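You operate a simulated robot arm through the tools that you are given. There is no shell and no other tool. Be economical: measure what you need, move in short steps, check, and stop when the job is done.

The job below is to be done with a simulated two-armed robot. You get a single attempt, and the scene is never put back.

Task
Charge vessel one: fresh basket in, lid on, lid locked.
Fine: basket first, by the hoist; raise the empty yoke before you lock; work from the yellow pendant; keep clear under the load.

Only the result counts: the job must be done as asked and must still hold three seconds after the hand-in. Knocking over, shifting, dropping, spilling or breaking anything else fails it. A push-on lid holds only when it is set on centred and level and pressed home; a screw cap is set on level and turned clockwise until tight.

Robot
Two 7-joint arms with two-finger parallel grippers on one trunk, on a base that drives. Base frame: it is fixed to the floor where the robot stands at the start and does not move with it; the origin is under the middle of the robot, x ahead of it, y to its left, z up. Lengths are in mm, angles in degrees, forces in N, time in s.
The left shoulder is at the start at [60, 147, 543], the right one opposite. With the tool pointing down near the work surface each hand reaches from about 180 to 740 mm from the robot's upright axis, wherever it stands, measured 20 degrees to its own side. Places, roughly: lid lock handle one [700, 300, 1200]; lid lock handle three [700, -5600, 1200]; lid lock handle two [700, -2600, 1200]. Payload 3.43 kg a hand.
The TCP of each hand is the grasp point between the finger pads, 30 mm short of the fingertips. In the tool frame z runs along the fingers and y along their closing line. Largest opening 94 mm; finger width 28, thickness 10; the body of the gripper, 50 by 96 mm, starts 55 mm behind the TCP.
Orientation is told as [roll, pitch, yaw] about the base's x, y, z axes, in that order, counted from this pose: with the fingers straight down and closing along the base's y, the tool's x points along the base's -x, its y along +y and its z along -z.

Tools
- The arms move only by the tool move_arm. It takes "left_increments", "right_increments" or both (then of equal length, played together; a hand with none holds still); each is one flat list of numbers, 7 for each row, row after row: the shift along the tool's x, y, z in m, then the turn, a rotation vector about the tool's x, y, z in degrees, then the gripper command, from -1 (shut) to 1 (fully open), values between in proportion. In form: [x, y, z, rx, ry, rz, claw, x, y, z, rx, ry, rz, claw, ...]. A call has 1 to 12 rows; each row shifts and turns the commanded pose from where the row before left it, along the tool's axes as they then stand. Rows are played at 5 a second. More than 50 mm and 8.6 degrees between two rows, or a gripper value outside its range, and nothing of the call is played. A pose out of reach is approached as far as the arm can. The call stops where the force on the tool passes 40 N (or 10 N more than at its start, if that is more) or the arm is blocked; 0.2 s more then pass. Each finger travels about 72 mm/s and halts on what it meets, pressing with about 21 N; the grip force reading is that of the motor and also rises with nothing between the fingers. The clock runs only during rows and for 0.2 s after the last one: add rows that do not move to give the fingers time. The reply holds the time, the measured pose of the TCP, the force on the tool along the base axes, the opening and the grip force, in the units named above and with some noise, with the torque about the TCP (base axes, N m) and any sound that the robot's microphone picked up, and new pictures: "views" is both (left out), scene, wrist or none (wrist: the cameras of the hands that moved).
- Cameras (640 x 400 px; columns grow to the right, rows downward): "scene" is now at [61.3, 22.6, 1207.3]; the picture's right is [0.25, -0.97, 0.00], its down [-0.26, -0.07, -0.96] and it looks along [0.93, 0.24, -0.27] (base axes); focal length 251 px, centre (320, 200). "left" rides on the left gripper at [76, -14, -103] in its tool frame; the picture's right is [0.18, 0.98, 0.00], its down [-0.75, 0.14, -0.64] and it looks along [-0.63, 0.12, 0.77] (tool axes); focal length 243 px, centre (320, 200). "right" rides on the right gripper at [76, 14, -102] in its tool frame; the picture's right is [-0.18, 0.98, 0.00], its down [-0.75, -0.14, -0.64] and it looks along [-0.63, -0.12, 0.77] (tool axes); focal length 243 px, centre (320, 200). There is no depth. A picture from a camera that has moved, and an enlarged one, comes with that camera's place and axes in the base frame and with its lens.
- raise_lower(by): slides the trunk up (or, below 0, down) by that many mm; the arms and the scene camera ride with it, the base frame stays. It gives what a move gives, with no picture.
- steer(legs): drives the robot by 1 to 6 legs, each [ahead, left, turn to the left] in mm, mm and degrees, along the robot's own axes; the way and the turn of a leg run together, so that a leg with both is an arc; at most 1500 mm and 180 degrees a leg. The arms and the cameras ride along, it lands a little off, and it stops where it bumps. It gives what a move gives, and a new picture of the scene camera.
- aim_head(pan, tilt): turns the head with the scene camera to pan (to the left, within 86 degrees either way) and tilt (down, from -29 to 69), counted from straight ahead of the robot. It gives what a move gives, and a new picture of the scene camera.
- close_up(camera, box): a new picture of the part [left, top, right, bottom] of that camera's present view, enlarged. No time passes.
- sign_off(): hands the job in; it is judged then, once.

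Go step by step. Nothing tells you exact positions but the pictures and the camera data: compare them with the known pose of the tool, close in by small moves and look again before you grip or let go. The budget is 120 turns and 260 pictures, counting those below and the enlarged ones. Unless the task says otherwise, let go and move clear before handing in, and close with one line.

The tools are called by a JSON object that holds its "name" and its "arguments". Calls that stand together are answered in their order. move_arm: Moves the arms, as the interface text tells. Its arguments: {"type":"object","properties":{"left_increments":{"type":"array"},"right_increments":{"type":"array"},"views":{"type":"string","enum":["both","scene","wrist","none"]}},"required":[]} The other tools are called the same way: raise_lower (by) slides the trunk up or down; steer (legs) drives the base; aim_head (pan, tilt) turns the head that bears the scene camera; close_up (camera, box) takes an enlarged picture of a part of a camera's view; sign_off () hands the job in.

At the start:

```text
t: 0.0
left_tool_pos: [302.1, 78.4, 999.0]
left_tcp_rot: [0.1, 0.0, -0.1]
left_force: [0.7, -0.5, -0.6]
left_wrist_torque: [0.01, 0.01, 0.03]
left_finger_gap: 94.1
left_grip_force: 0.0
right_tool_pos: [284.3, -130.9, 998.9]
right_tcp_rot: [0.0, 0.0, 0.0]
right_force: [0.4, 0.0, -0.4]
right_wrist_torque: [0.0, -0.02, 0.03]
right_finger_gap: 93.9
right_grip_force: 0.2
trunk travel left (down, up): [-250.0, 0.0]
robot x, y, heading: [-1.7, -4.1, -0.4]
head pan, tilt: [14.7, 15.6]
```

scene: 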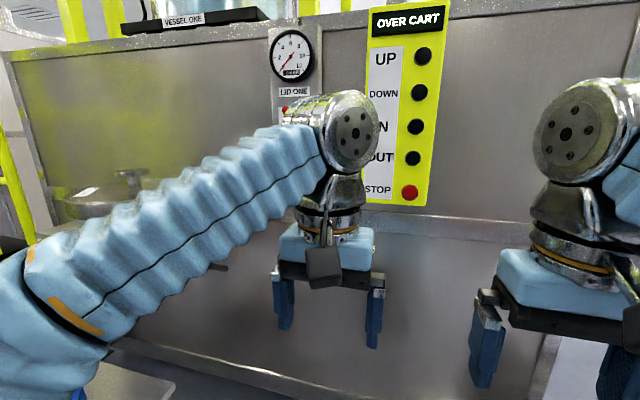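
right: 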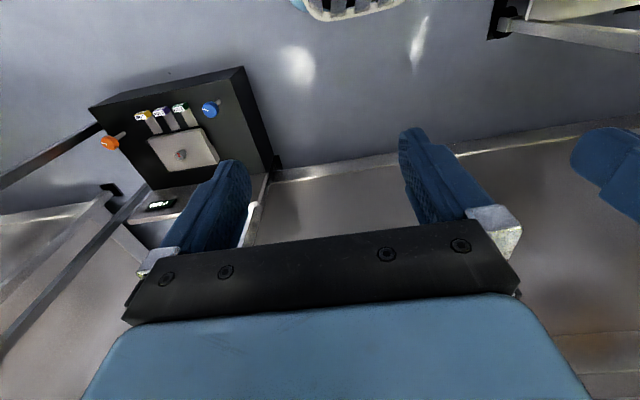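
left: 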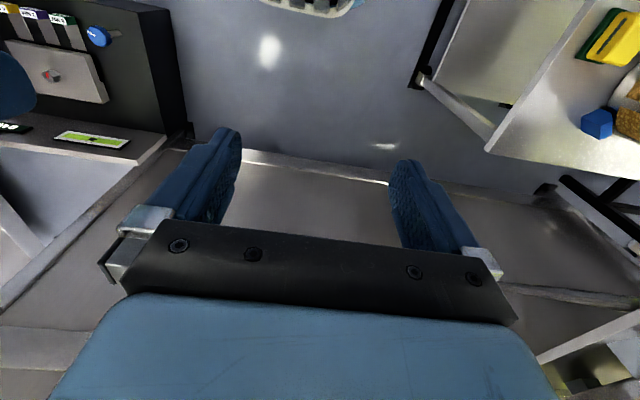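

I see a yellow pendant (UP/DOWN/IN/OUT/STOP, display "OVER CART") on a panel ahead, with a vessel sign, gauge and "LID ONE" label to its left. I look around first before touching anything.

{"name": "aim_head", "arguments": {"pan": 14, "tilt": -25}}

{"name": "aim_head", "arguments": {"pan": 70, "tilt": 0}}

{"name": "aim_head", "arguments": {"pan": -50, "tilt": 0}}

{"name": "aim_head", "arguments": {"pan": 14, "tilt": 0}}

```text
t: 1.1
left_tool_pos: [302.3, 76.7, 1000.0]
left_tcp_rot: [-0.1, -0.1, 0.0]
left_force: [-0.4, 0.6, -1.7]
left_wrist_torque: [-0.02, 0.0, 0.0]
left_finger_gap: 94.0
left_grip_force: 0.2
right_tool_pos: [281.7, -130.4, 1000.0]
right_tcp_rot: [0.0, 0.1, 0.0]
right_force: [-0.8, 0.6, -0.1]
right_wrist_torque: [0.02, -0.04, 0.01]
right_finger_gap: 93.9
right_grip_force: 0.1
trunk travel left (down, up): [-250.0, 0.0]
robot x, y, heading: [1.5, -0.9, 0.4]
head pan, tilt: [14.0, -25.0]
camera scene: at [39.9, 16.2, 1268.1], right [0.24, -0.97, 0.0], down [0.41, 0.1, -0.91], along [0.88, 0.22, 0.42], focal length 251 px, centre (320, 200)
```

scene: 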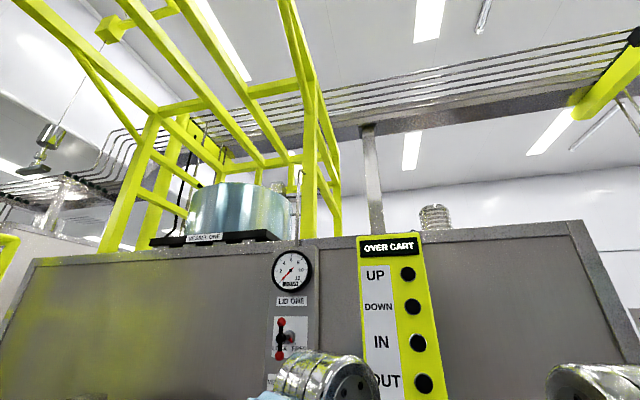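

```text
t: 2.3
left_tool_pos: [300.6, 78.1, 1000.2]
left_tcp_rot: [-0.1, -0.1, 0.0]
left_force: [0.0, -0.4, 0.5]
left_wrist_torque: [0.03, -0.03, 0.0]
left_finger_gap: 94.0
left_grip_force: 0.1
right_tool_pos: [282.3, -130.7, 1000.4]
right_tcp_rot: [0.0, 0.1, 0.0]
right_force: [-0.7, 0.5, 0.1]
right_wrist_torque: [0.02, -0.02, 0.02]
right_finger_gap: 93.8
right_grip_force: 0.0
trunk travel left (down, up): [-250.0, 0.0]
robot x, y, heading: [0.4, -1.7, 0.2]
head pan, tilt: [70.0, 0.0]
camera scene: at [1.8, 83.5, 1232.5], right [0.94, -0.34, 0.0], down [0.0, 0.0, -1.0], along [0.34, 0.94, 0.0], focal length 251 px, centre (320, 200)
```

scene: 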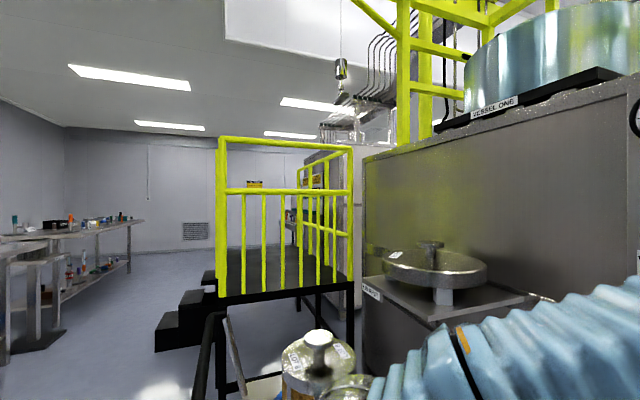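

```text
t: 4.3
left_tool_pos: [301.5, 78.8, 999.7]
left_tcp_rot: [-0.1, -0.1, 0.0]
left_force: [0.7, -0.1, 0.4]
left_wrist_torque: [-0.02, 0.01, 0.0]
left_finger_gap: 93.9
left_grip_force: 0.0
right_tool_pos: [283.8, -129.9, 998.7]
right_tcp_rot: [0.0, -0.1, 0.0]
right_force: [-0.4, -0.3, 0.4]
right_wrist_torque: [-0.02, -0.01, 0.04]
right_finger_gap: 94.0
right_grip_force: 0.0
trunk travel left (down, up): [-250.0, 0.0]
robot x, y, heading: [1.8, -2.6, 0.0]
head pan, tilt: [-50.0, 0.0]
camera scene: at [28.9, -69.9, 1232.5], right [-0.77, -0.64, 0.0], down [0.0, 0.0, -1.0], along [0.64, -0.77, 0.0], focal length 251 px, centre (320, 200)
```

scene: 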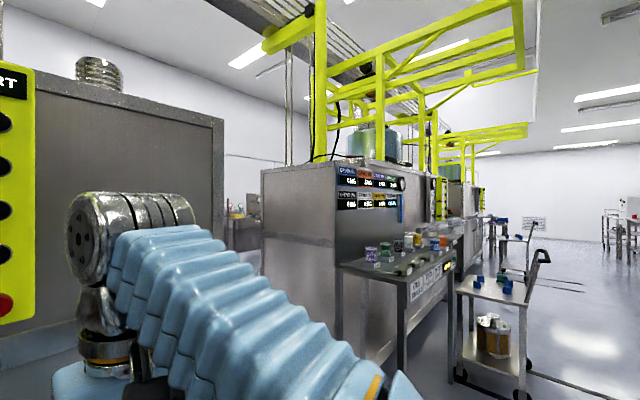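

```text
t: 5.7
left_tool_pos: [301.8, 77.9, 999.4]
left_tcp_rot: [-0.2, -0.1, 0.0]
left_force: [-0.2, -0.9, 0.5]
left_wrist_torque: [0.0, -0.01, -0.01]
left_finger_gap: 94.1
left_grip_force: 0.1
right_tool_pos: [284.1, -131.4, 999.1]
right_tcp_rot: [0.1, 0.0, 0.1]
right_force: [0.0, 0.6, 0.1]
right_wrist_torque: [-0.01, 0.01, -0.01]
right_finger_gap: 94.2
right_grip_force: 0.1
trunk travel left (down, up): [-250.0, 0.0]
robot x, y, heading: [-0.6, 1.0, -0.1]
head pan, tilt: [14.0, 0.0]
camera scene: at [58.3, 20.7, 1232.5], right [0.24, -0.97, 0.0], down [0.0, 0.0, -1.0], along [0.97, 0.24, 0.0], focal length 251 px, centre (320, 200)
```

scene: 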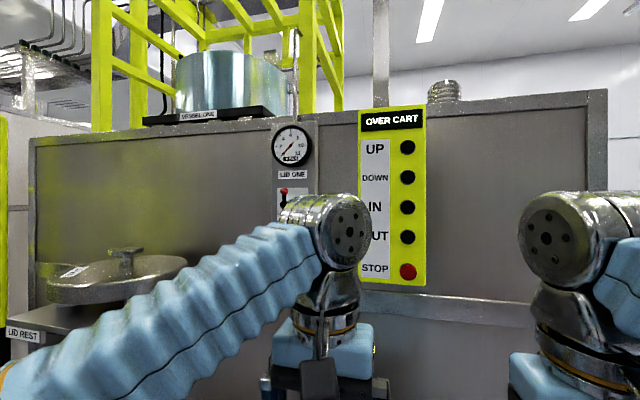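

The lid sits on a "LID REST" to the front-left, a hoist chain hangs further left, and something like baskets/canisters is low to my left. I look there and at the details.

{"name": "aim_head", "arguments": {"pan": 80, "tilt": 45}}

{"name": "aim_head", "arguments": {"pan": 45, "tilt": -20}}

{"name": "aim_head", "arguments": {"pan": 45, "tilt": 25}}

```text
t: 7.0
left_tool_pos: [300.5, 78.3, 999.2]
left_tcp_rot: [-0.1, 0.0, 0.0]
left_force: [-0.8, 0.2, 0.7]
left_wrist_torque: [0.02, 0.01, 0.01]
left_finger_gap: 93.6
left_grip_force: 0.1
right_tool_pos: [282.2, -131.6, 999.4]
right_tcp_rot: [0.0, 0.0, 0.0]
right_force: [-0.4, 0.3, 0.5]
right_wrist_torque: [-0.01, 0.01, 0.02]
right_finger_gap: 94.0
right_grip_force: 0.1
trunk travel left (down, up): [-250.0, 0.0]
robot x, y, heading: [2.0, -2.9, 0.1]
head pan, tilt: [80.0, 45.0]
camera scene: at [-14.8, 79.1, 1161.6], right [0.98, -0.17, 0.0], down [-0.12, -0.7, -0.71], along [0.12, 0.7, -0.71], focal length 251 px, centre (320, 200)
```

scene: 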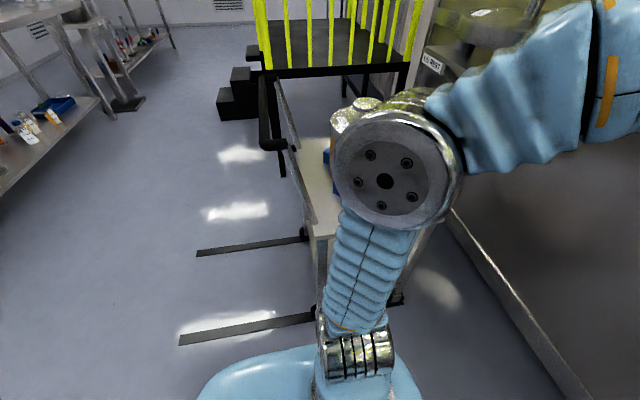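

```text
t: 8.4
left_tool_pos: [301.6, 76.9, 999.1]
left_tcp_rot: [-0.1, -0.1, 0.0]
left_force: [-0.4, 0.6, -0.9]
left_wrist_torque: [-0.02, 0.0, -0.02]
left_finger_gap: 94.1
left_grip_force: 0.2
right_tool_pos: [282.7, -130.4, 999.2]
right_tcp_rot: [0.1, 0.1, 0.0]
right_force: [-0.9, -0.5, -0.3]
right_wrist_torque: [0.02, -0.04, 0.01]
right_finger_gap: 94.0
right_grip_force: 0.0
trunk travel left (down, up): [-250.0, 0.0]
robot x, y, heading: [-2.0, 2.2, 0.0]
head pan, tilt: [45.0, -20.0]
camera scene: at [24.7, 52.8, 1261.7], right [0.71, -0.71, 0.0], down [0.24, 0.24, -0.94], along [0.66, 0.66, 0.34], focal length 251 px, centre (320, 200)
```

scene: 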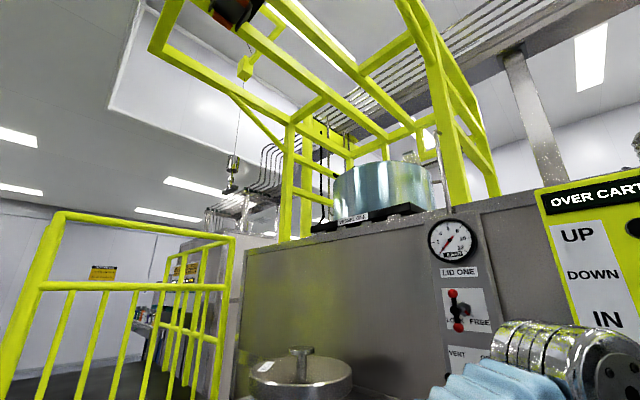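

```text
t: 9.5
left_tool_pos: [301.4, 78.1, 999.8]
left_tcp_rot: [0.0, -0.1, 0.0]
left_force: [0.4, -0.6, -0.4]
left_wrist_torque: [-0.06, -0.03, 0.02]
left_finger_gap: 94.0
left_grip_force: 0.1
right_tool_pos: [282.0, -130.5, 998.9]
right_tcp_rot: [0.0, 0.1, 0.1]
right_force: [0.1, 0.0, 0.3]
right_wrist_torque: [0.0, 0.01, 0.04]
right_finger_gap: 94.2
right_grip_force: 0.1
trunk travel left (down, up): [-250.0, 0.0]
robot x, y, heading: [0.0, 3.9, -0.1]
head pan, tilt: [45.0, 25.0]
camera scene: at [36.1, 64.2, 1192.2], right [0.71, -0.71, 0.0], down [-0.3, -0.3, -0.91], along [0.64, 0.64, -0.42], focal length 251 px, centre (320, 200)
```

scene: 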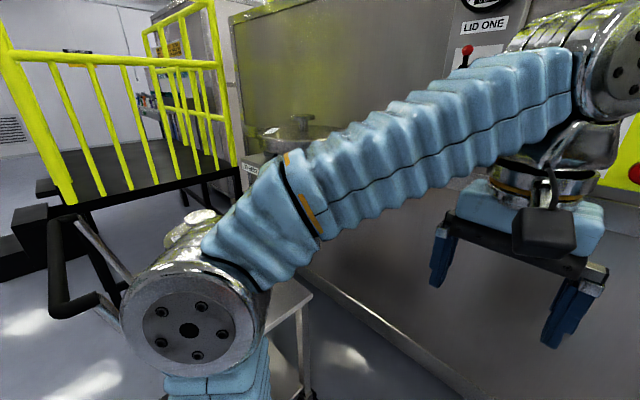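

The hook hangs left over a cart; a LOCK/FREE lever and a gauge belong to "LID ONE". I zoom in on the labels and the hoist.

{"name": "aim_head", "arguments": {"pan": 20, "tilt": -10}}

{"name": "close_up", "arguments": {"camera": "scene", "box": [220, 150, 420, 275]}}

{"name": "aim_head", "arguments": {"pan": 70, "tilt": -15}}

{"name": "close_up", "arguments": {"camera": "scene", "box": [270, 120, 510, 270]}}

```text
t: 10.5
left_tool_pos: [302.1, 77.5, 999.3]
left_tcp_rot: [-0.1, -0.1, -0.1]
left_force: [0.2, 0.5, 0.0]
left_wrist_torque: [0.0, -0.01, 0.0]
left_finger_gap: 94.2
left_grip_force: 0.0
right_tool_pos: [284.2, -130.5, 999.7]
right_tcp_rot: [0.1, 0.1, 0.0]
right_force: [0.2, 0.2, -0.1]
right_wrist_torque: [0.0, 0.04, -0.02]
right_finger_gap: 94.2
right_grip_force: 0.0
trunk travel left (down, up): [-250.0, 0.0]
robot x, y, heading: [2.6, -0.3, -0.1]
head pan, tilt: [20.0, -10.0]
camera scene: at [50.2, 27.9, 1247.7], right [0.34, -0.94, 0.0], down [0.16, 0.06, -0.98], along [0.93, 0.34, 0.17], focal length 251 px, centre (320, 200)
```

scene: 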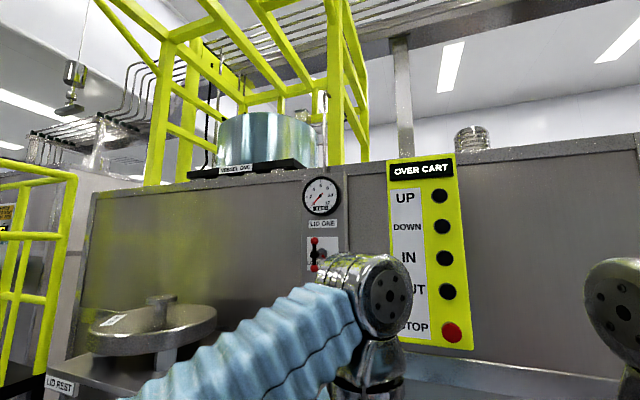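

```text
3.20 times, centred on (320, 212) of scene
camera zoom: at [50.2, 27.9, 1247.7], right [0.34, -0.94, 0.0], down [0.16, 0.06, -0.98], along [0.93, 0.34, 0.17], focal length 802 px, centre (320, 160)
```

zoom: 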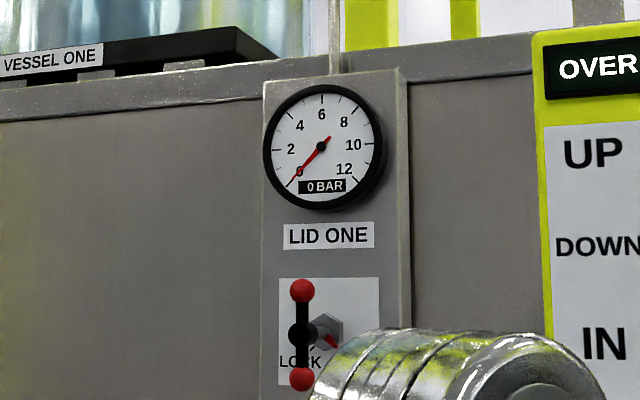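

```text
t: 11.7
left_tool_pos: [302.0, 77.5, 999.5]
left_tcp_rot: [-0.1, -0.1, 0.1]
left_force: [-0.6, -1.1, -0.2]
left_wrist_torque: [-0.01, 0.0, -0.02]
left_finger_gap: 93.9
left_grip_force: 0.0
right_tool_pos: [282.7, -130.7, 999.2]
right_tcp_rot: [0.0, 0.0, 0.0]
right_force: [-0.4, -0.3, -0.6]
right_wrist_torque: [-0.01, 0.0, -0.02]
right_finger_gap: 94.1
right_grip_force: 0.0
trunk travel left (down, up): [-250.0, 0.0]
robot x, y, heading: [-1.0, -3.3, -0.1]
head pan, tilt: [70.0, -15.0]
camera scene: at [-1.4, 74.6, 1254.9], right [0.94, -0.34, 0.0], down [0.09, 0.24, -0.97], along [0.33, 0.91, 0.26], focal length 251 px, centre (320, 200)
```

scene: 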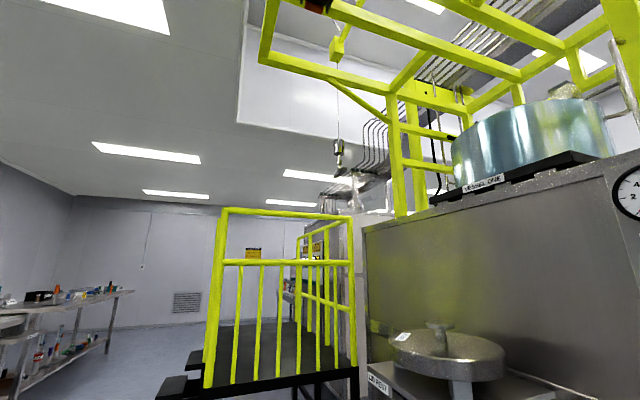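

```text
2.67 times, centred on (390, 195) of scene
camera zoom: at [-1.4, 74.6, 1254.9], right [0.94, -0.34, 0.0], down [0.09, 0.24, -0.97], along [0.33, 0.91, 0.26], focal length 668 px, centre (133, 213)
```

zoom: 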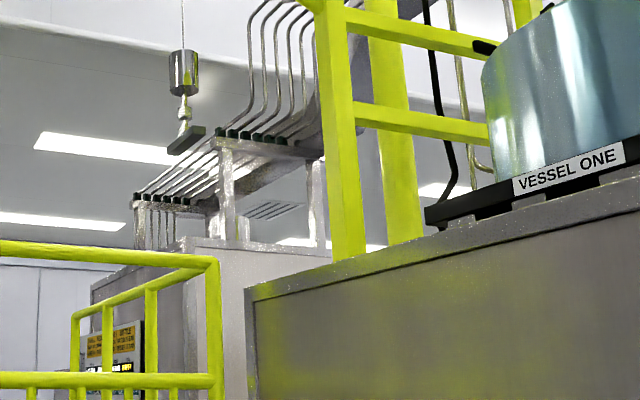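

I still need to see the carts and the low console on my right, so I look down at both sides and straight ahead.

{"name": "aim_head", "arguments": {"pan": -60, "tilt": 40}}

{"name": "aim_head", "arguments": {"pan": 86, "tilt": 20}}

{"name": "close_up", "arguments": {"camera": "left", "box": [440, 0, 640, 125]}}

{"name": "close_up", "arguments": {"camera": "right", "box": [60, 60, 300, 210]}}

```text
t: 13.8
left_tool_pos: [301.9, 77.0, 999.0]
left_tcp_rot: [0.0, -0.1, 0.1]
left_force: [-0.3, -0.1, -0.1]
left_wrist_torque: [0.02, 0.02, -0.01]
left_finger_gap: 94.1
left_grip_force: 0.0
right_tool_pos: [283.9, -132.6, 999.1]
right_tcp_rot: [0.0, 0.0, 0.0]
right_force: [0.3, -0.3, -0.2]
right_wrist_torque: [-0.03, 0.03, 0.01]
right_finger_gap: 93.9
right_grip_force: 0.1
trunk travel left (down, up): [-250.0, 0.0]
robot x, y, heading: [-1.8, 1.9, 0.2]
head pan, tilt: [-60.0, 40.0]
camera scene: at [13.5, -74.6, 1168.8], right [-0.87, -0.5, 0.0], down [-0.32, 0.56, -0.77], along [0.38, -0.66, -0.64], focal length 251 px, centre (320, 200)
```

scene: 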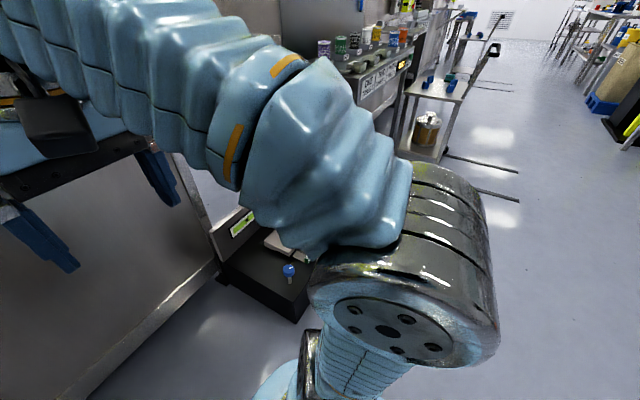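

```text
t: 16.1
left_tool_pos: [302.3, 78.8, 1000.0]
left_tcp_rot: [-0.1, 0.0, 0.0]
left_force: [-0.5, 0.3, 0.2]
left_wrist_torque: [0.0, -0.03, 0.01]
left_finger_gap: 93.9
left_grip_force: 0.1
right_tool_pos: [282.9, -130.2, 1000.4]
right_tcp_rot: [0.0, 0.0, 0.0]
right_force: [0.3, -0.1, 0.3]
right_wrist_torque: [-0.02, 0.0, 0.0]
right_finger_gap: 94.0
right_grip_force: 0.0
trunk travel left (down, up): [-250.0, 0.0]
robot x, y, heading: [0.3, 2.3, -0.1]
head pan, tilt: [85.9, 20.0]
camera scene: at [-22.4, 91.9, 1200.2], right [1.0, -0.07, 0.0], down [-0.02, -0.34, -0.94], along [0.07, 0.94, -0.34], focal length 251 px, centre (320, 200)
```

scene: 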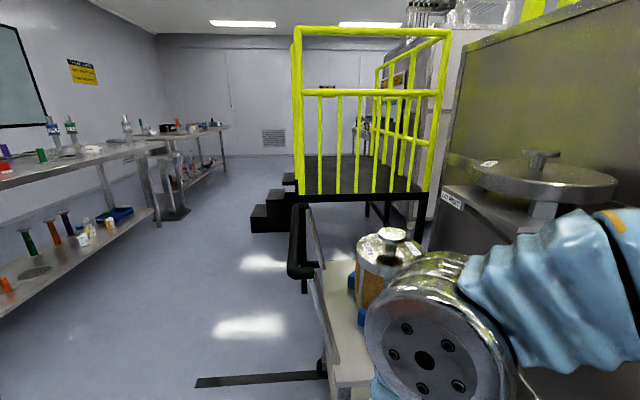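

```text
3.20 times, centred on (540, 62) of left
camera zoom: at [225.2, 63.5, 1102.9], right [-0.18, 0.98, 0.0], down [0.75, 0.14, 0.64], along [0.63, 0.12, -0.77], focal length 776 px, centre (-384, 640)
```

zoom: 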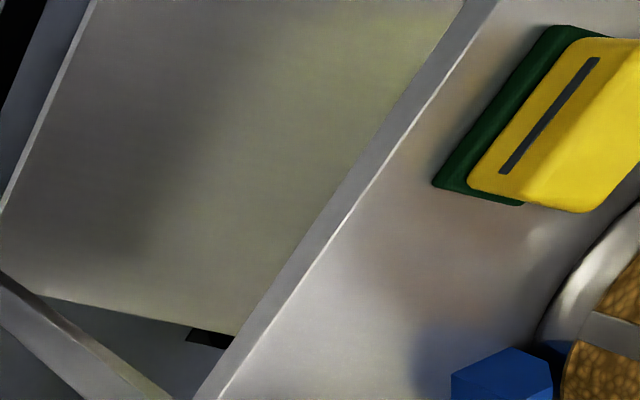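

```text
2.67 times, centred on (180, 135) of right
camera zoom: at [207.8, -116.9, 1102.5], right [0.18, 0.98, 0.0], down [0.75, -0.14, 0.64], along [0.63, -0.12, -0.77], focal length 647 px, centre (693, 373)
```

zoom: 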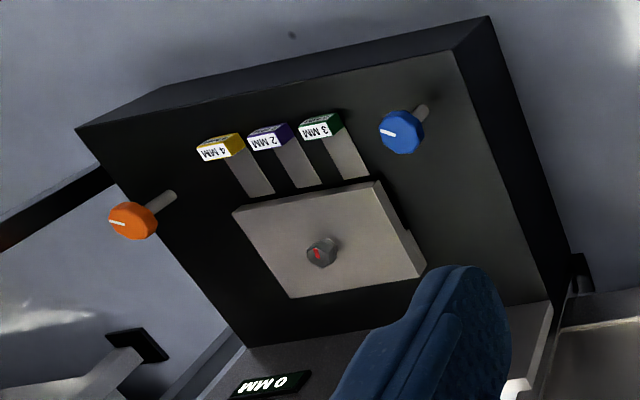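

The fresh basket with its mushroom knob stands on the cart to my left, roughly (240, 745, 850), apparently under the hoist yoke. I zoom in on both to check alignment.

{"name": "close_up", "arguments": {"camera": "scene", "box": [280, 190, 520, 340]}}

{"name": "aim_head", "arguments": {"pan": 70, "tilt": -29}}

{"name": "aim_head", "arguments": {"pan": 70, "tilt": 5}}

```text
2.67 times, centred on (400, 265) of scene
camera zoom: at [-22.4, 91.9, 1200.2], right [1.0, -0.07, 0.0], down [-0.02, -0.34, -0.94], along [0.07, 0.94, -0.34], focal length 668 px, centre (107, 27)
```

zoom: 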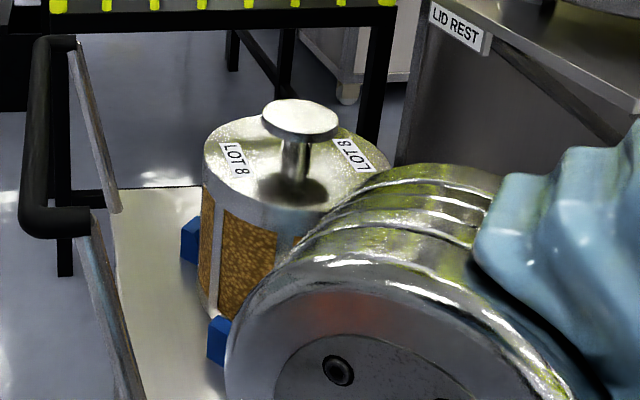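

```text
t: 17.3
left_tool_pos: [301.5, 77.4, 998.7]
left_tcp_rot: [-0.1, -0.1, 0.0]
left_force: [-0.5, 0.6, -0.4]
left_wrist_torque: [0.02, 0.02, 0.03]
left_finger_gap: 94.1
left_grip_force: 0.2
right_tool_pos: [282.9, -131.6, 999.5]
right_tcp_rot: [0.1, 0.0, 0.1]
right_force: [-0.1, 0.2, -0.1]
right_wrist_torque: [-0.03, 0.0, 0.01]
right_finger_gap: 94.2
right_grip_force: 0.1
trunk travel left (down, up): [-250.0, 0.0]
robot x, y, heading: [1.0, -0.6, -0.1]
head pan, tilt: [70.0, -28.6]
camera scene: at [-6.1, 62.0, 1272.5], right [0.94, -0.34, 0.0], down [0.16, 0.45, -0.88], along [0.3, 0.83, 0.48], focal length 251 px, centre (320, 200)
```

scene: 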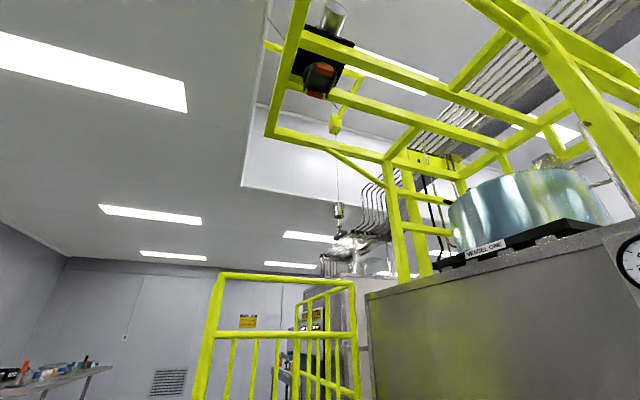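

```text
t: 18.3
left_tool_pos: [301.3, 78.6, 1000.9]
left_tcp_rot: [-0.2, -0.1, 0.0]
left_force: [0.1, -0.7, 0.9]
left_wrist_torque: [0.0, -0.01, 0.0]
left_finger_gap: 94.1
left_grip_force: 0.0
right_tool_pos: [282.2, -130.7, 998.9]
right_tcp_rot: [-0.1, 0.0, 0.0]
right_force: [0.2, 0.1, 0.4]
right_wrist_torque: [-0.02, 0.0, 0.02]
right_finger_gap: 94.0
right_grip_force: 0.0
trunk travel left (down, up): [-250.0, 0.0]
robot x, y, heading: [-4.2, -1.0, 0.2]
head pan, tilt: [70.0, 5.0]
camera scene: at [2.4, 85.3, 1224.6], right [0.94, -0.34, 0.0], down [-0.03, -0.08, -1.0], along [0.34, 0.94, -0.09], focal length 251 px, centre (320, 200)
```

scene: 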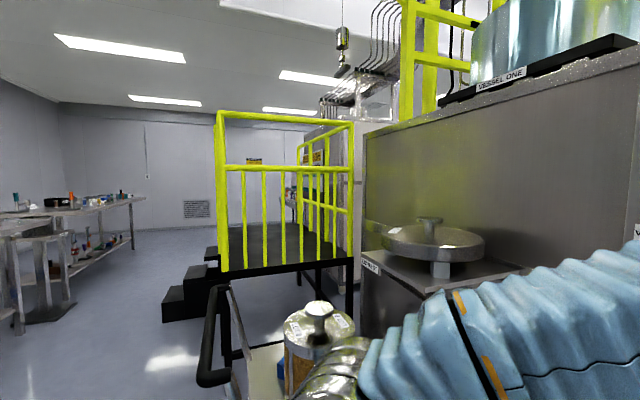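

The yoke looks possibly offset from the basket, so I want a better viewpoint. I turn in place to see what's behind me first.

{"name": "steer", "arguments": {"legs": [[0, 0, 45]]}}

{"name": "aim_head", "arguments": {"pan": 86, "tilt": 15}}

```text
t: 20.8
left_tool_pos: [153.8, 270.9, 999.5]
left_tcp_rot: [-0.1, -0.1, 46.2]
left_force: [0.6, 0.8, -0.4]
left_wrist_torque: [0.03, 0.01, 0.04]
left_finger_gap: 93.9
left_grip_force: 0.1
right_tool_pos: [290.2, 112.8, 998.9]
right_tcp_rot: [0.0, 0.0, 46.1]
right_force: [-0.5, 1.1, 1.7]
right_wrist_torque: [0.03, 0.01, 0.0]
right_finger_gap: 94.3
right_grip_force: 0.0
trunk travel left (down, up): [-250.0, 0.0]
robot x, y, heading: [-0.0, -0.6, 46.1]
head pan, tilt: [70.0, 5.0]
camera scene: at [-60.2, 60.0, 1224.6], right [0.9, 0.44, 0.0], down [0.04, -0.08, -1.0], along [-0.44, 0.89, -0.09], focal length 251 px, centre (320, 200)
```

scene: 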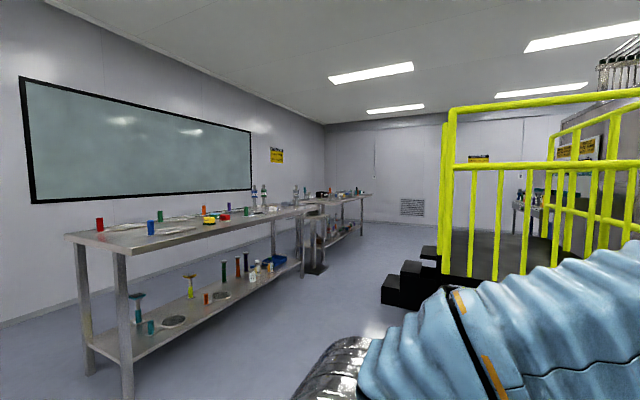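

```text
t: 21.6
left_tool_pos: [154.5, 271.6, 1000.1]
left_tcp_rot: [-0.2, 0.0, 46.0]
left_force: [0.5, -0.3, 0.3]
left_wrist_torque: [0.0, -0.01, -0.01]
left_finger_gap: 94.1
left_grip_force: 0.1
right_tool_pos: [291.7, 113.5, 999.2]
right_tcp_rot: [0.0, -0.1, 46.1]
right_force: [0.5, -0.2, 0.4]
right_wrist_torque: [0.01, 0.01, -0.01]
right_finger_gap: 94.0
right_grip_force: 0.0
trunk travel left (down, up): [-250.0, 0.0]
robot x, y, heading: [-2.1, -1.4, 46.3]
head pan, tilt: [85.9, 15.0]
camera scene: at [-82.3, 46.9, 1208.4], right [0.74, 0.67, 0.0], down [0.17, -0.19, -0.97], along [-0.65, 0.72, -0.26], focal length 251 px, centre (320, 200)
```

scene: 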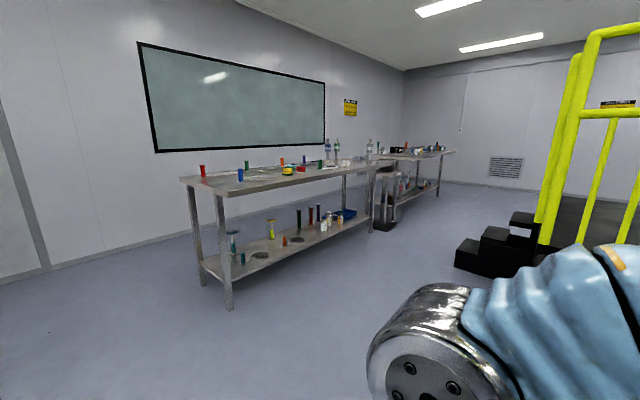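

Behind me is open floor, the bench is far. I drive back and left to view basket and yoke from behind the cart.

{"name": "steer", "arguments": {"legs": [[-196, 923, 0]]}}

{"name": "aim_head", "arguments": {"pan": -33, "tilt": -5}}

```text
t: 26.5
left_tool_pos: [-641.7, 776.3, 998.3]
left_tcp_rot: [-0.1, -0.1, 45.3]
left_force: [-0.1, 0.7, 1.3]
left_wrist_torque: [0.0, 0.01, 0.01]
left_finger_gap: 93.8
left_grip_force: 0.2
right_tool_pos: [-506.4, 616.2, 998.8]
right_tcp_rot: [0.0, -0.1, 45.2]
right_force: [-0.3, 1.0, 0.0]
right_wrist_torque: [0.04, 0.01, 0.01]
right_finger_gap: 94.0
right_grip_force: 0.1
trunk travel left (down, up): [-250.0, 0.0]
robot x, y, heading: [-799.7, 509.4, 45.3]
head pan, tilt: [85.9, 15.0]
camera scene: at [-880.5, 555.3, 1208.4], right [0.75, 0.66, 0.0], down [0.17, -0.19, -0.97], along [-0.64, 0.73, -0.26], focal length 251 px, centre (320, 200)
```

scene: 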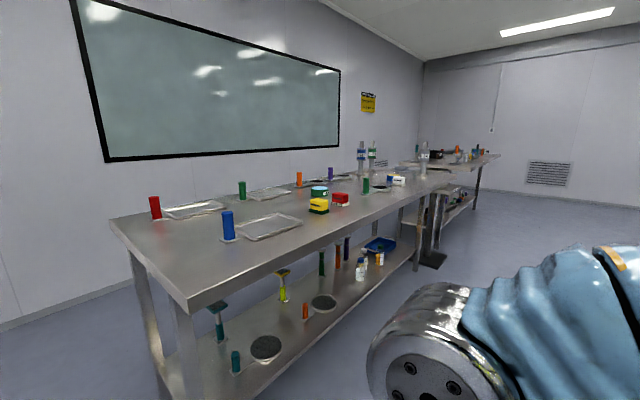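

```text
t: 28.5
left_tool_pos: [-640.8, 775.7, 999.8]
left_tcp_rot: [-0.1, -0.1, 45.3]
left_force: [0.1, -0.5, -0.1]
left_wrist_torque: [0.0, 0.0, 0.0]
left_finger_gap: 93.9
left_grip_force: 0.0
right_tool_pos: [-507.1, 616.2, 999.5]
right_tcp_rot: [0.0, -0.1, 45.2]
right_force: [0.0, -0.4, 0.7]
right_wrist_torque: [-0.01, 0.01, 0.0]
right_finger_gap: 93.8
right_grip_force: 0.0
trunk travel left (down, up): [-250.0, 0.0]
robot x, y, heading: [-800.9, 506.8, 45.2]
head pan, tilt: [-33.0, -5.0]
camera scene: at [-733.6, 503.7, 1240.2], right [0.21, -0.98, 0.0], down [0.09, 0.02, -1.0], along [0.97, 0.21, 0.09], focal length 251 px, centre (320, 200)
```

scene: 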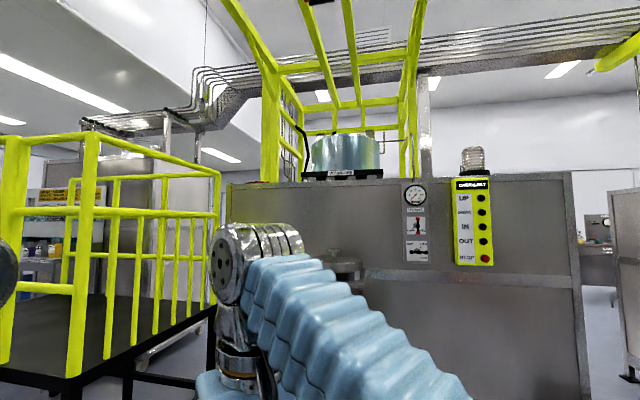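

{"name": "close_up", "arguments": {"camera": "scene", "box": [120, 0, 440, 200]}}

{"name": "aim_head", "arguments": {"pan": -25, "tilt": -29}}

```text
2.00 times, centred on (280, 100) of scene
camera zoom: at [-733.6, 503.7, 1240.2], right [0.21, -0.98, 0.0], down [0.09, 0.02, -1.0], along [0.97, 0.21, 0.09], focal length 501 px, centre (400, 400)
```

zoom: 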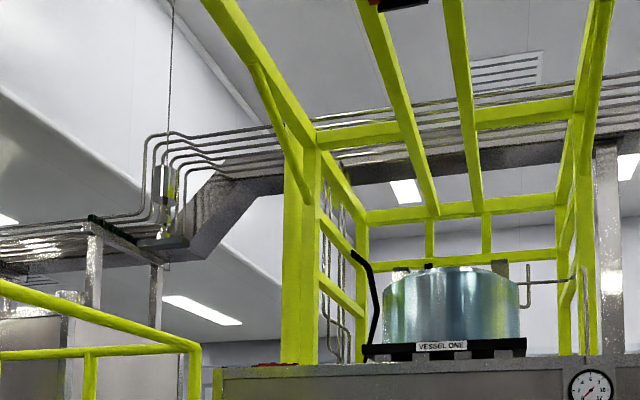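

```text
t: 29.4
left_tool_pos: [-641.6, 776.4, 1000.1]
left_tcp_rot: [-0.1, -0.1, 45.3]
left_force: [1.0, 0.3, -0.6]
left_wrist_torque: [0.01, 0.04, 0.02]
left_finger_gap: 94.4
left_grip_force: 0.1
right_tool_pos: [-506.6, 615.6, 999.7]
right_tcp_rot: [0.0, 0.0, 45.3]
right_force: [0.6, 0.2, 0.1]
right_wrist_torque: [0.02, 0.0, 0.03]
right_finger_gap: 94.0
right_grip_force: 0.1
trunk travel left (down, up): [-250.0, 0.0]
robot x, y, heading: [-798.4, 505.4, 45.3]
head pan, tilt: [-25.0, -28.6]
camera scene: at [-756.1, 508.3, 1272.5], right [0.35, -0.94, 0.0], down [0.45, 0.17, -0.88], along [0.82, 0.3, 0.48], focal length 251 px, centre (320, 200)
```

scene: 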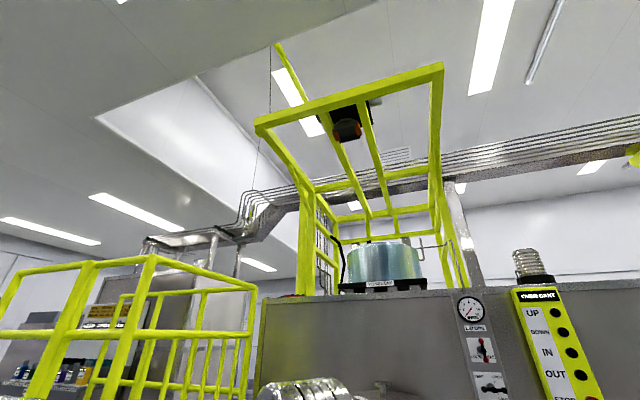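

{"name": "close_up", "arguments": {"camera": "scene", "box": [250, 60, 450, 185]}}

{"name": "close_up", "arguments": {"camera": "scene", "box": [400, 240, 640, 390]}}

```text
3.20 times, centred on (350, 122) of scene
camera zoom: at [-756.1, 508.3, 1272.5], right [0.35, -0.94, 0.0], down [0.45, 0.17, -0.88], along [0.82, 0.3, 0.48], focal length 802 px, centre (224, 448)
```

zoom: 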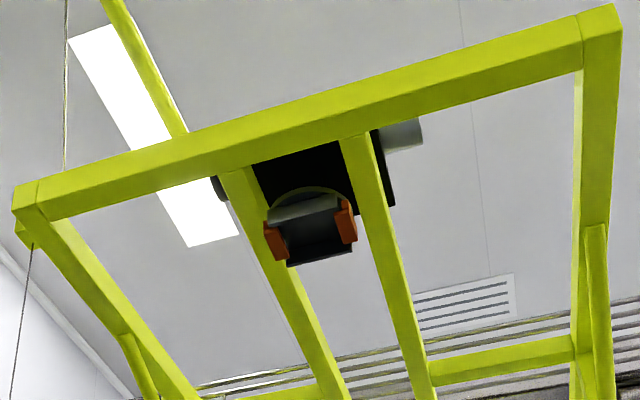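

```text
2.67 times, centred on (520, 315) of scene
camera zoom: at [-756.1, 508.3, 1272.5], right [0.35, -0.94, 0.0], down [0.45, 0.17, -0.88], along [0.82, 0.3, 0.48], focal length 668 px, centre (-213, -107)
```

zoom: 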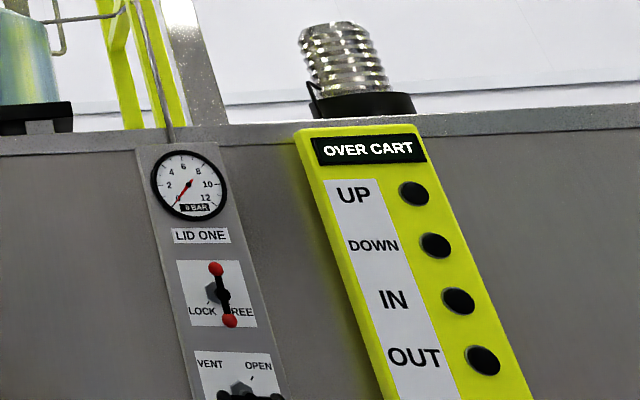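

The hoist trolley with the orange-jawed yoke is right over the basket (about 235, 713), and the lid knob (about 605, 713) lies on the same line, so the hoist serves both; pendant buttons are near (700, -38), z 1363 (UP) to 1065 (STOP). I return to the pendant.

{"name": "steer", "arguments": {"legs": [[0, 0, -45], [0, -500, 0], [780, 0, 0]]}}

{"name": "aim_head", "arguments": {"pan": 0, "tilt": 35}}

```text
t: 38.1
left_tool_pos: [275.5, 104.2, 1000.0]
left_tcp_rot: [-0.1, -0.1, 1.1]
left_force: [0.4, -0.6, -0.4]
left_wrist_torque: [0.01, 0.02, -0.03]
left_finger_gap: 94.0
left_grip_force: 0.0
right_tool_pos: [261.7, -104.9, 999.0]
right_tcp_rot: [0.0, 0.0, 1.2]
right_force: [-0.5, -0.8, 0.4]
right_wrist_torque: [0.04, 0.01, -0.02]
right_finger_gap: 94.1
right_grip_force: 0.0
trunk travel left (down, up): [-250.0, 0.0]
robot x, y, heading: [-24.4, 21.2, 1.3]
head pan, tilt: [-25.0, -28.6]
camera scene: at [8.2, -8.8, 1272.6], right [-0.4, -0.91, 0.0], down [0.44, -0.19, -0.88], along [0.8, -0.35, 0.48], focal length 251 px, centre (320, 200)
```

scene: 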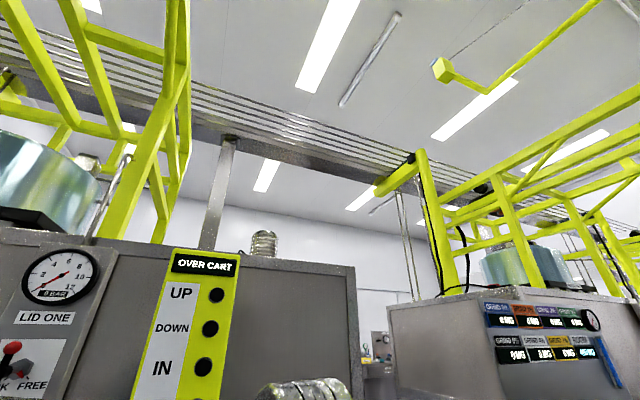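

```text
t: 39.5
left_tool_pos: [276.0, 103.8, 999.8]
left_tcp_rot: [0.0, -0.1, 1.2]
left_force: [-0.3, 0.9, -0.1]
left_wrist_torque: [0.0, -0.01, 0.01]
left_finger_gap: 94.0
left_grip_force: 0.0
right_tool_pos: [261.4, -105.6, 998.5]
right_tcp_rot: [0.0, 0.0, 1.3]
right_force: [-0.1, -0.1, 0.2]
right_wrist_torque: [-0.01, 0.01, 0.02]
right_finger_gap: 94.1
right_grip_force: 0.0
trunk travel left (down, up): [-250.0, 0.0]
robot x, y, heading: [-24.2, 18.1, 1.1]
head pan, tilt: [0.0, 35.0]
camera scene: at [35.0, 20.0, 1176.4], right [0.02, -1.0, 0.0], down [-0.57, -0.01, -0.82], along [0.82, 0.02, -0.57], focal length 251 px, centre (320, 200)
```

scene: 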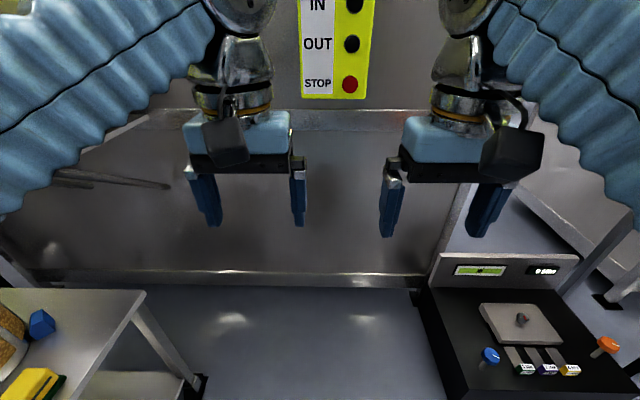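

I'm at the pendant; a console lies front-right and the cart front-left, so I keep the base here. I extend the right hand forward, close it and tilt it to point at the panel.

{"name": "move_arm", "arguments": {"right_increments": [-0.04, 0, 0, 0, 0, 0, -1, -0.04, 0, 0, 0, 0, 0, -1, -0.04, 0, 0, 0, 0, 0, -1, -0.04, 0, 0, 0, 0, 0, -1, 0, 0, 0, 0, -8.5, 0, -1, 0, 0, 0, 0, -8.5, 0, -1, 0, 0, 0, 0, -8.5, 0, -1, 0, 0, 0, 0, -8.5, 0, -1, 0, 0, 0, 0, -8.5, 0, -1, 0, 0, 0, 0, -8.5, 0, -1, 0, 0, 0, 0, -8.5, 0, -1], "views": "none"}}

{"name": "aim_head", "arguments": {"pan": -5, "tilt": 5}}

```text
t: 41.9
left_tool_pos: [275.8, 104.0, 999.5]
left_tcp_rot: [-0.1, -0.1, 1.1]
left_force: [1.0, -0.4, -0.7]
left_wrist_torque: [-0.02, 0.01, 0.0]
left_finger_gap: 93.9
left_grip_force: 0.0
right_tool_pos: [354.2, -105.9, 999.9]
right_tcp_rot: [0.0, -59.7, 1.2]
right_force: [-0.6, 0.6, 0.3]
right_wrist_torque: [-0.01, 0.0, 0.03]
right_finger_gap: 0.0
right_grip_force: 21.3
right hand out of reach, approached as far as the arm can: row 3, 4
trunk travel left (down, up): [-250.0, 0.0]
robot x, y, heading: [-23.4, 20.5, 1.2]
head pan, tilt: [0.0, 35.0]
```

```text
t: 42.8
left_tool_pos: [275.6, 104.4, 999.9]
left_tcp_rot: [-0.1, -0.1, 1.2]
left_force: [0.1, 0.5, -0.7]
left_wrist_torque: [0.0, -0.01, -0.01]
left_finger_gap: 94.1
left_grip_force: 0.1
right_tool_pos: [354.3, -104.5, 999.4]
right_tcp_rot: [0.0, -59.6, 1.1]
right_force: [-0.5, 0.3, 0.3]
right_wrist_torque: [0.01, 0.03, -0.03]
right_finger_gap: 0.0
right_grip_force: 20.2
trunk travel left (down, up): [-250.0, 0.0]
robot x, y, heading: [-22.7, 20.2, 1.4]
head pan, tilt: [-5.0, 5.0]
camera scene: at [38.6, 12.1, 1224.5], right [-0.07, -1.0, 0.0], down [-0.09, 0.01, -1.0], along [0.99, -0.07, -0.09], focal length 251 px, centre (320, 200)
```

scene: 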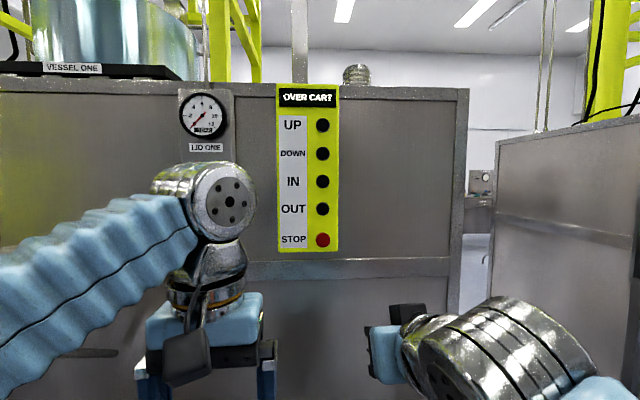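

The reach is short at this height, so I'll have to drive closer. First I finish the rotation and probe how far up/forward the hand goes.

{"name": "move_arm", "arguments": {"right_increments": [0, 0, 0, 0, -8.5, 0, -1, 0, 0, 0, 0, -8.5, 0, -1, 0, 0, 0, 0, -8.5, 0, -1, 0, 0, 0, 0, -5, 0, -1, 0.05, 0, 0, 0, 0, 0, -1, 0.05, 0, 0, 0, 0, 0, -1, 0.05, 0, 0, 0, 0, 0, -1, 0.05, 0, 0, 0, 0, 0, -1, 0.05, 0, 0, 0, 0, 0, -1, 0.05, 0, 0, 0, 0, 0, -1, 0.05, 0, 0, 0, 0, 0, -1], "views": "scene"}}

```text
t: 44.9
left_tool_pos: [275.0, 103.8, 999.8]
left_tcp_rot: [0.0, -0.1, 1.2]
left_force: [-0.1, -0.1, 1.1]
left_wrist_torque: [0.01, -0.01, 0.03]
left_finger_gap: 94.1
left_grip_force: 0.0
right_tool_pos: [386.5, 13.3, 858.6]
right_tcp_rot: [113.1, -84.1, -99.5]
right_force: [0.0, 0.1, 0.8]
right_wrist_torque: [0.0, 0.01, 0.01]
right_finger_gap: 0.0
right_grip_force: 20.8
right hand out of reach, approached as far as the arm can: row 6, 7, 8, 9, 10
trunk travel left (down, up): [-250.0, 0.0]
robot x, y, heading: [-25.4, 22.5, 1.3]
head pan, tilt: [-5.0, 5.0]
stopped in row 10 (right hand): the arm was blocked; the commanded pose is now the measured one
camera scene: at [38.4, 11.9, 1224.6], right [-0.07, -1.0, 0.0], down [-0.09, 0.01, -1.0], along [0.99, -0.07, -0.09], focal length 251 px, centre (320, 200)
```

scene: 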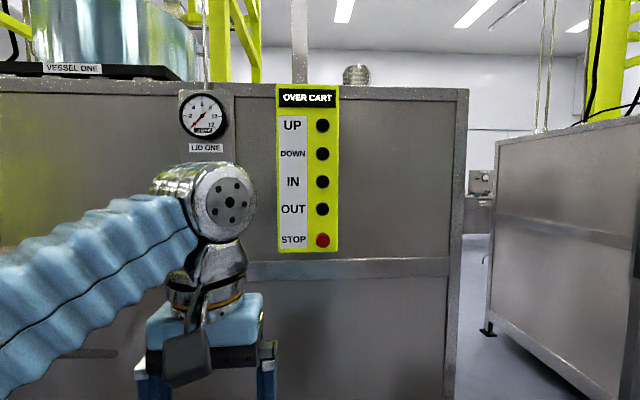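

I went the wrong way (tool x points down now) and the arm twisted. I move it back up along -x.

{"name": "move_arm", "arguments": {"right_increments": [-0.04, 0, 0, 0, 0, 0, -1, -0.04, 0, 0, 0, 0, 0, -1, -0.04, 0, 0, 0, 0, 0, -1, -0.04, 0, 0, 0, 0, 0, -1], "views": "both"}}

```text
t: 45.9
left_tool_pos: [275.5, 103.8, 1000.6]
left_tcp_rot: [0.0, -0.1, 1.2]
left_force: [0.8, 1.1, 0.2]
left_wrist_torque: [0.0, -0.05, -0.02]
left_finger_gap: 94.2
left_grip_force: 0.1
right_tool_pos: [384.2, -3.1, 1019.4]
right_tcp_rot: [114.1, -84.2, -100.4]
right_force: [-0.3, -0.7, -0.6]
right_wrist_torque: [-0.02, 0.02, -0.02]
right_finger_gap: 0.0
right_grip_force: 20.8
trunk travel left (down, up): [-250.0, 0.0]
robot x, y, heading: [-25.0, 19.2, 1.2]
head pan, tilt: [-5.0, 5.0]
camera scene: at [38.6, 12.2, 1224.5], right [-0.07, -1.0, 0.0], down [-0.09, 0.01, -1.0], along [0.99, -0.07, -0.09], focal length 251 px, centre (320, 200)
camera right: at [282.8, -5.2, 941.2], right [-0.24, 0.93, 0.27], down [-0.6, -0.36, 0.71], along [0.76, 0.0, 0.65], focal length 243 px, centre (320, 200)
```

scene: 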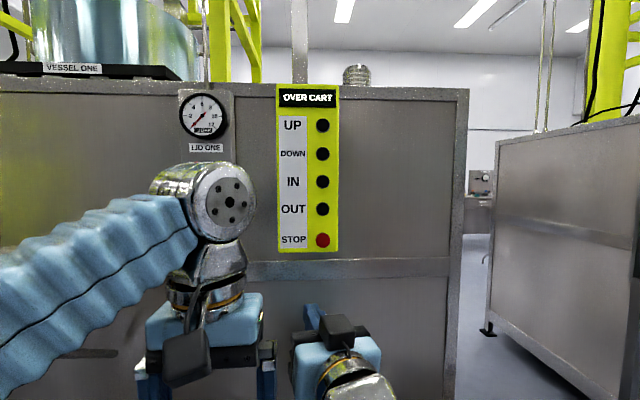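
right: 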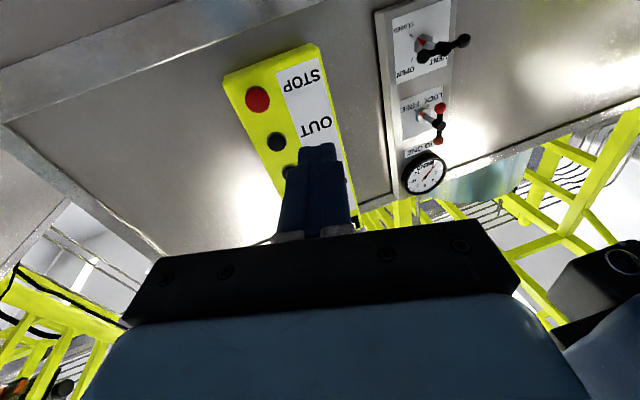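

Now I probe upward reach with the tool forward (-x = up).

{"name": "move_arm", "arguments": {"right_increments": [-0.05, 0, 0, 0, 0, 0, -1, -0.05, 0, 0, 0, 0, 0, -1, -0.05, 0, 0, 0, 0, 0, -1, -0.05, 0, 0, 0, 0, 0, -1, -0.05, 0, 0, 0, 0, 0, -1, -0.05, 0, 0, 0, 0, 0, -1, -0.04, 0, 0, 0, 0, 0, -1], "views": "scene"}}

```text
t: 47.5
left_tool_pos: [276.6, 103.3, 1000.7]
left_tcp_rot: [0.0, -0.1, 1.2]
left_force: [0.0, -0.6, 0.1]
left_wrist_torque: [-0.01, -0.01, -0.01]
left_finger_gap: 93.9
left_grip_force: 0.2
right_tool_pos: [378.5, -36.6, 1342.3]
right_tcp_rot: [113.2, -84.4, -99.4]
right_force: [0.2, 0.4, -0.7]
right_wrist_torque: [0.02, 0.03, 0.02]
right_finger_gap: 0.1
right_grip_force: 20.2
right hand out of reach, approached as far as the arm can: row 7
trunk travel left (down, up): [-250.0, 0.0]
robot x, y, heading: [-25.1, 18.8, 1.2]
head pan, tilt: [-5.0, 5.0]
camera scene: at [38.6, 11.4, 1224.5], right [-0.07, -1.0, 0.0], down [-0.09, 0.01, -1.0], along [0.99, -0.07, -0.09], focal length 251 px, centre (320, 200)
```

scene: 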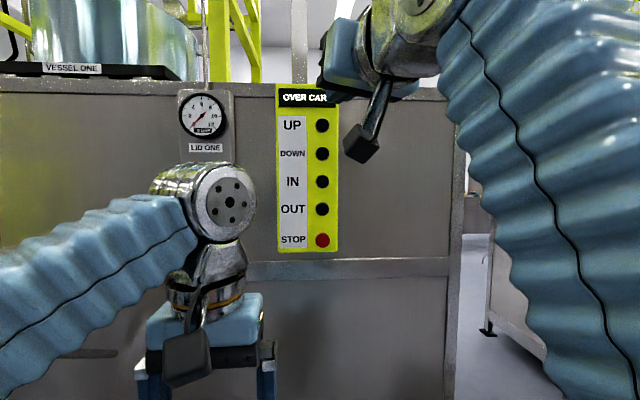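

With tool forward it reaches about 400 ahead at UP height, so I need the base about 300 mm further forward. I check the clearance below first.

{"name": "aim_head", "arguments": {"pan": -30, "tilt": 65}}

{"name": "aim_head", "arguments": {"pan": 25, "tilt": 65}}

```text
t: 48.8
left_tool_pos: [276.8, 103.5, 998.9]
left_tcp_rot: [-0.2, -0.1, 1.2]
left_force: [-0.2, -0.5, 0.5]
left_wrist_torque: [0.0, 0.03, 0.01]
left_finger_gap: 94.0
left_grip_force: 0.0
right_tool_pos: [377.9, -36.7, 1343.4]
right_tcp_rot: [114.1, -84.2, -100.4]
right_force: [0.9, 0.6, -0.5]
right_wrist_torque: [-0.03, 0.03, -0.01]
right_finger_gap: 0.0
right_grip_force: 20.7
trunk travel left (down, up): [-250.0, 0.0]
robot x, y, heading: [-23.8, 17.6, 1.2]
head pan, tilt: [-30.0, 65.0]
camera scene: at [0.2, -11.0, 1136.6], right [-0.48, -0.88, 0.0], down [-0.79, 0.44, -0.42], along [0.37, -0.2, -0.91], focal length 251 px, centre (320, 200)
```

scene: 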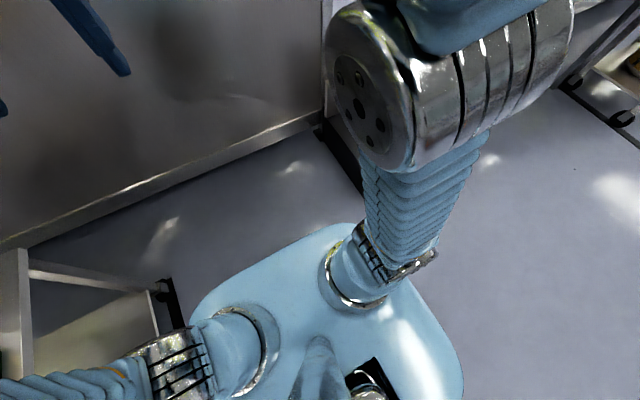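

```text
t: 50.0
left_tool_pos: [276.1, 104.2, 999.6]
left_tcp_rot: [0.0, 0.0, 1.2]
left_force: [-0.3, 0.5, 0.6]
left_wrist_torque: [0.0, -0.04, 0.02]
left_finger_gap: 94.0
left_grip_force: 0.0
right_tool_pos: [377.9, -35.3, 1342.6]
right_tcp_rot: [114.1, -84.4, -100.4]
right_force: [-0.4, 0.4, -0.1]
right_wrist_torque: [0.0, -0.04, 0.01]
right_finger_gap: 0.0
right_grip_force: 20.5
trunk travel left (down, up): [-250.0, 0.0]
robot x, y, heading: [-23.9, 21.9, 1.2]
head pan, tilt: [25.0, 65.0]
camera scene: at [1.4, 45.0, 1136.5], right [0.44, -0.9, 0.0], down [-0.81, -0.4, -0.42], along [0.38, 0.19, -0.91], focal length 251 px, centre (320, 200)
```

scene: 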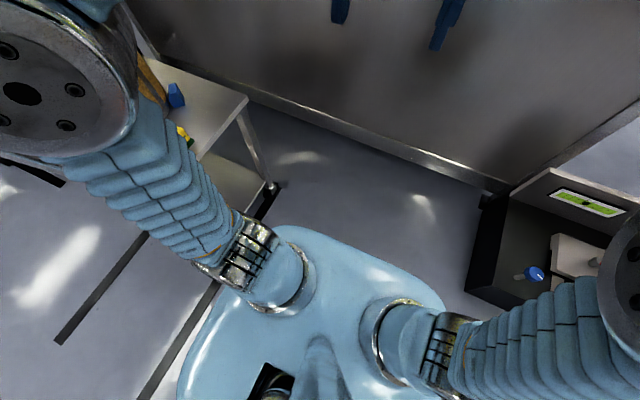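

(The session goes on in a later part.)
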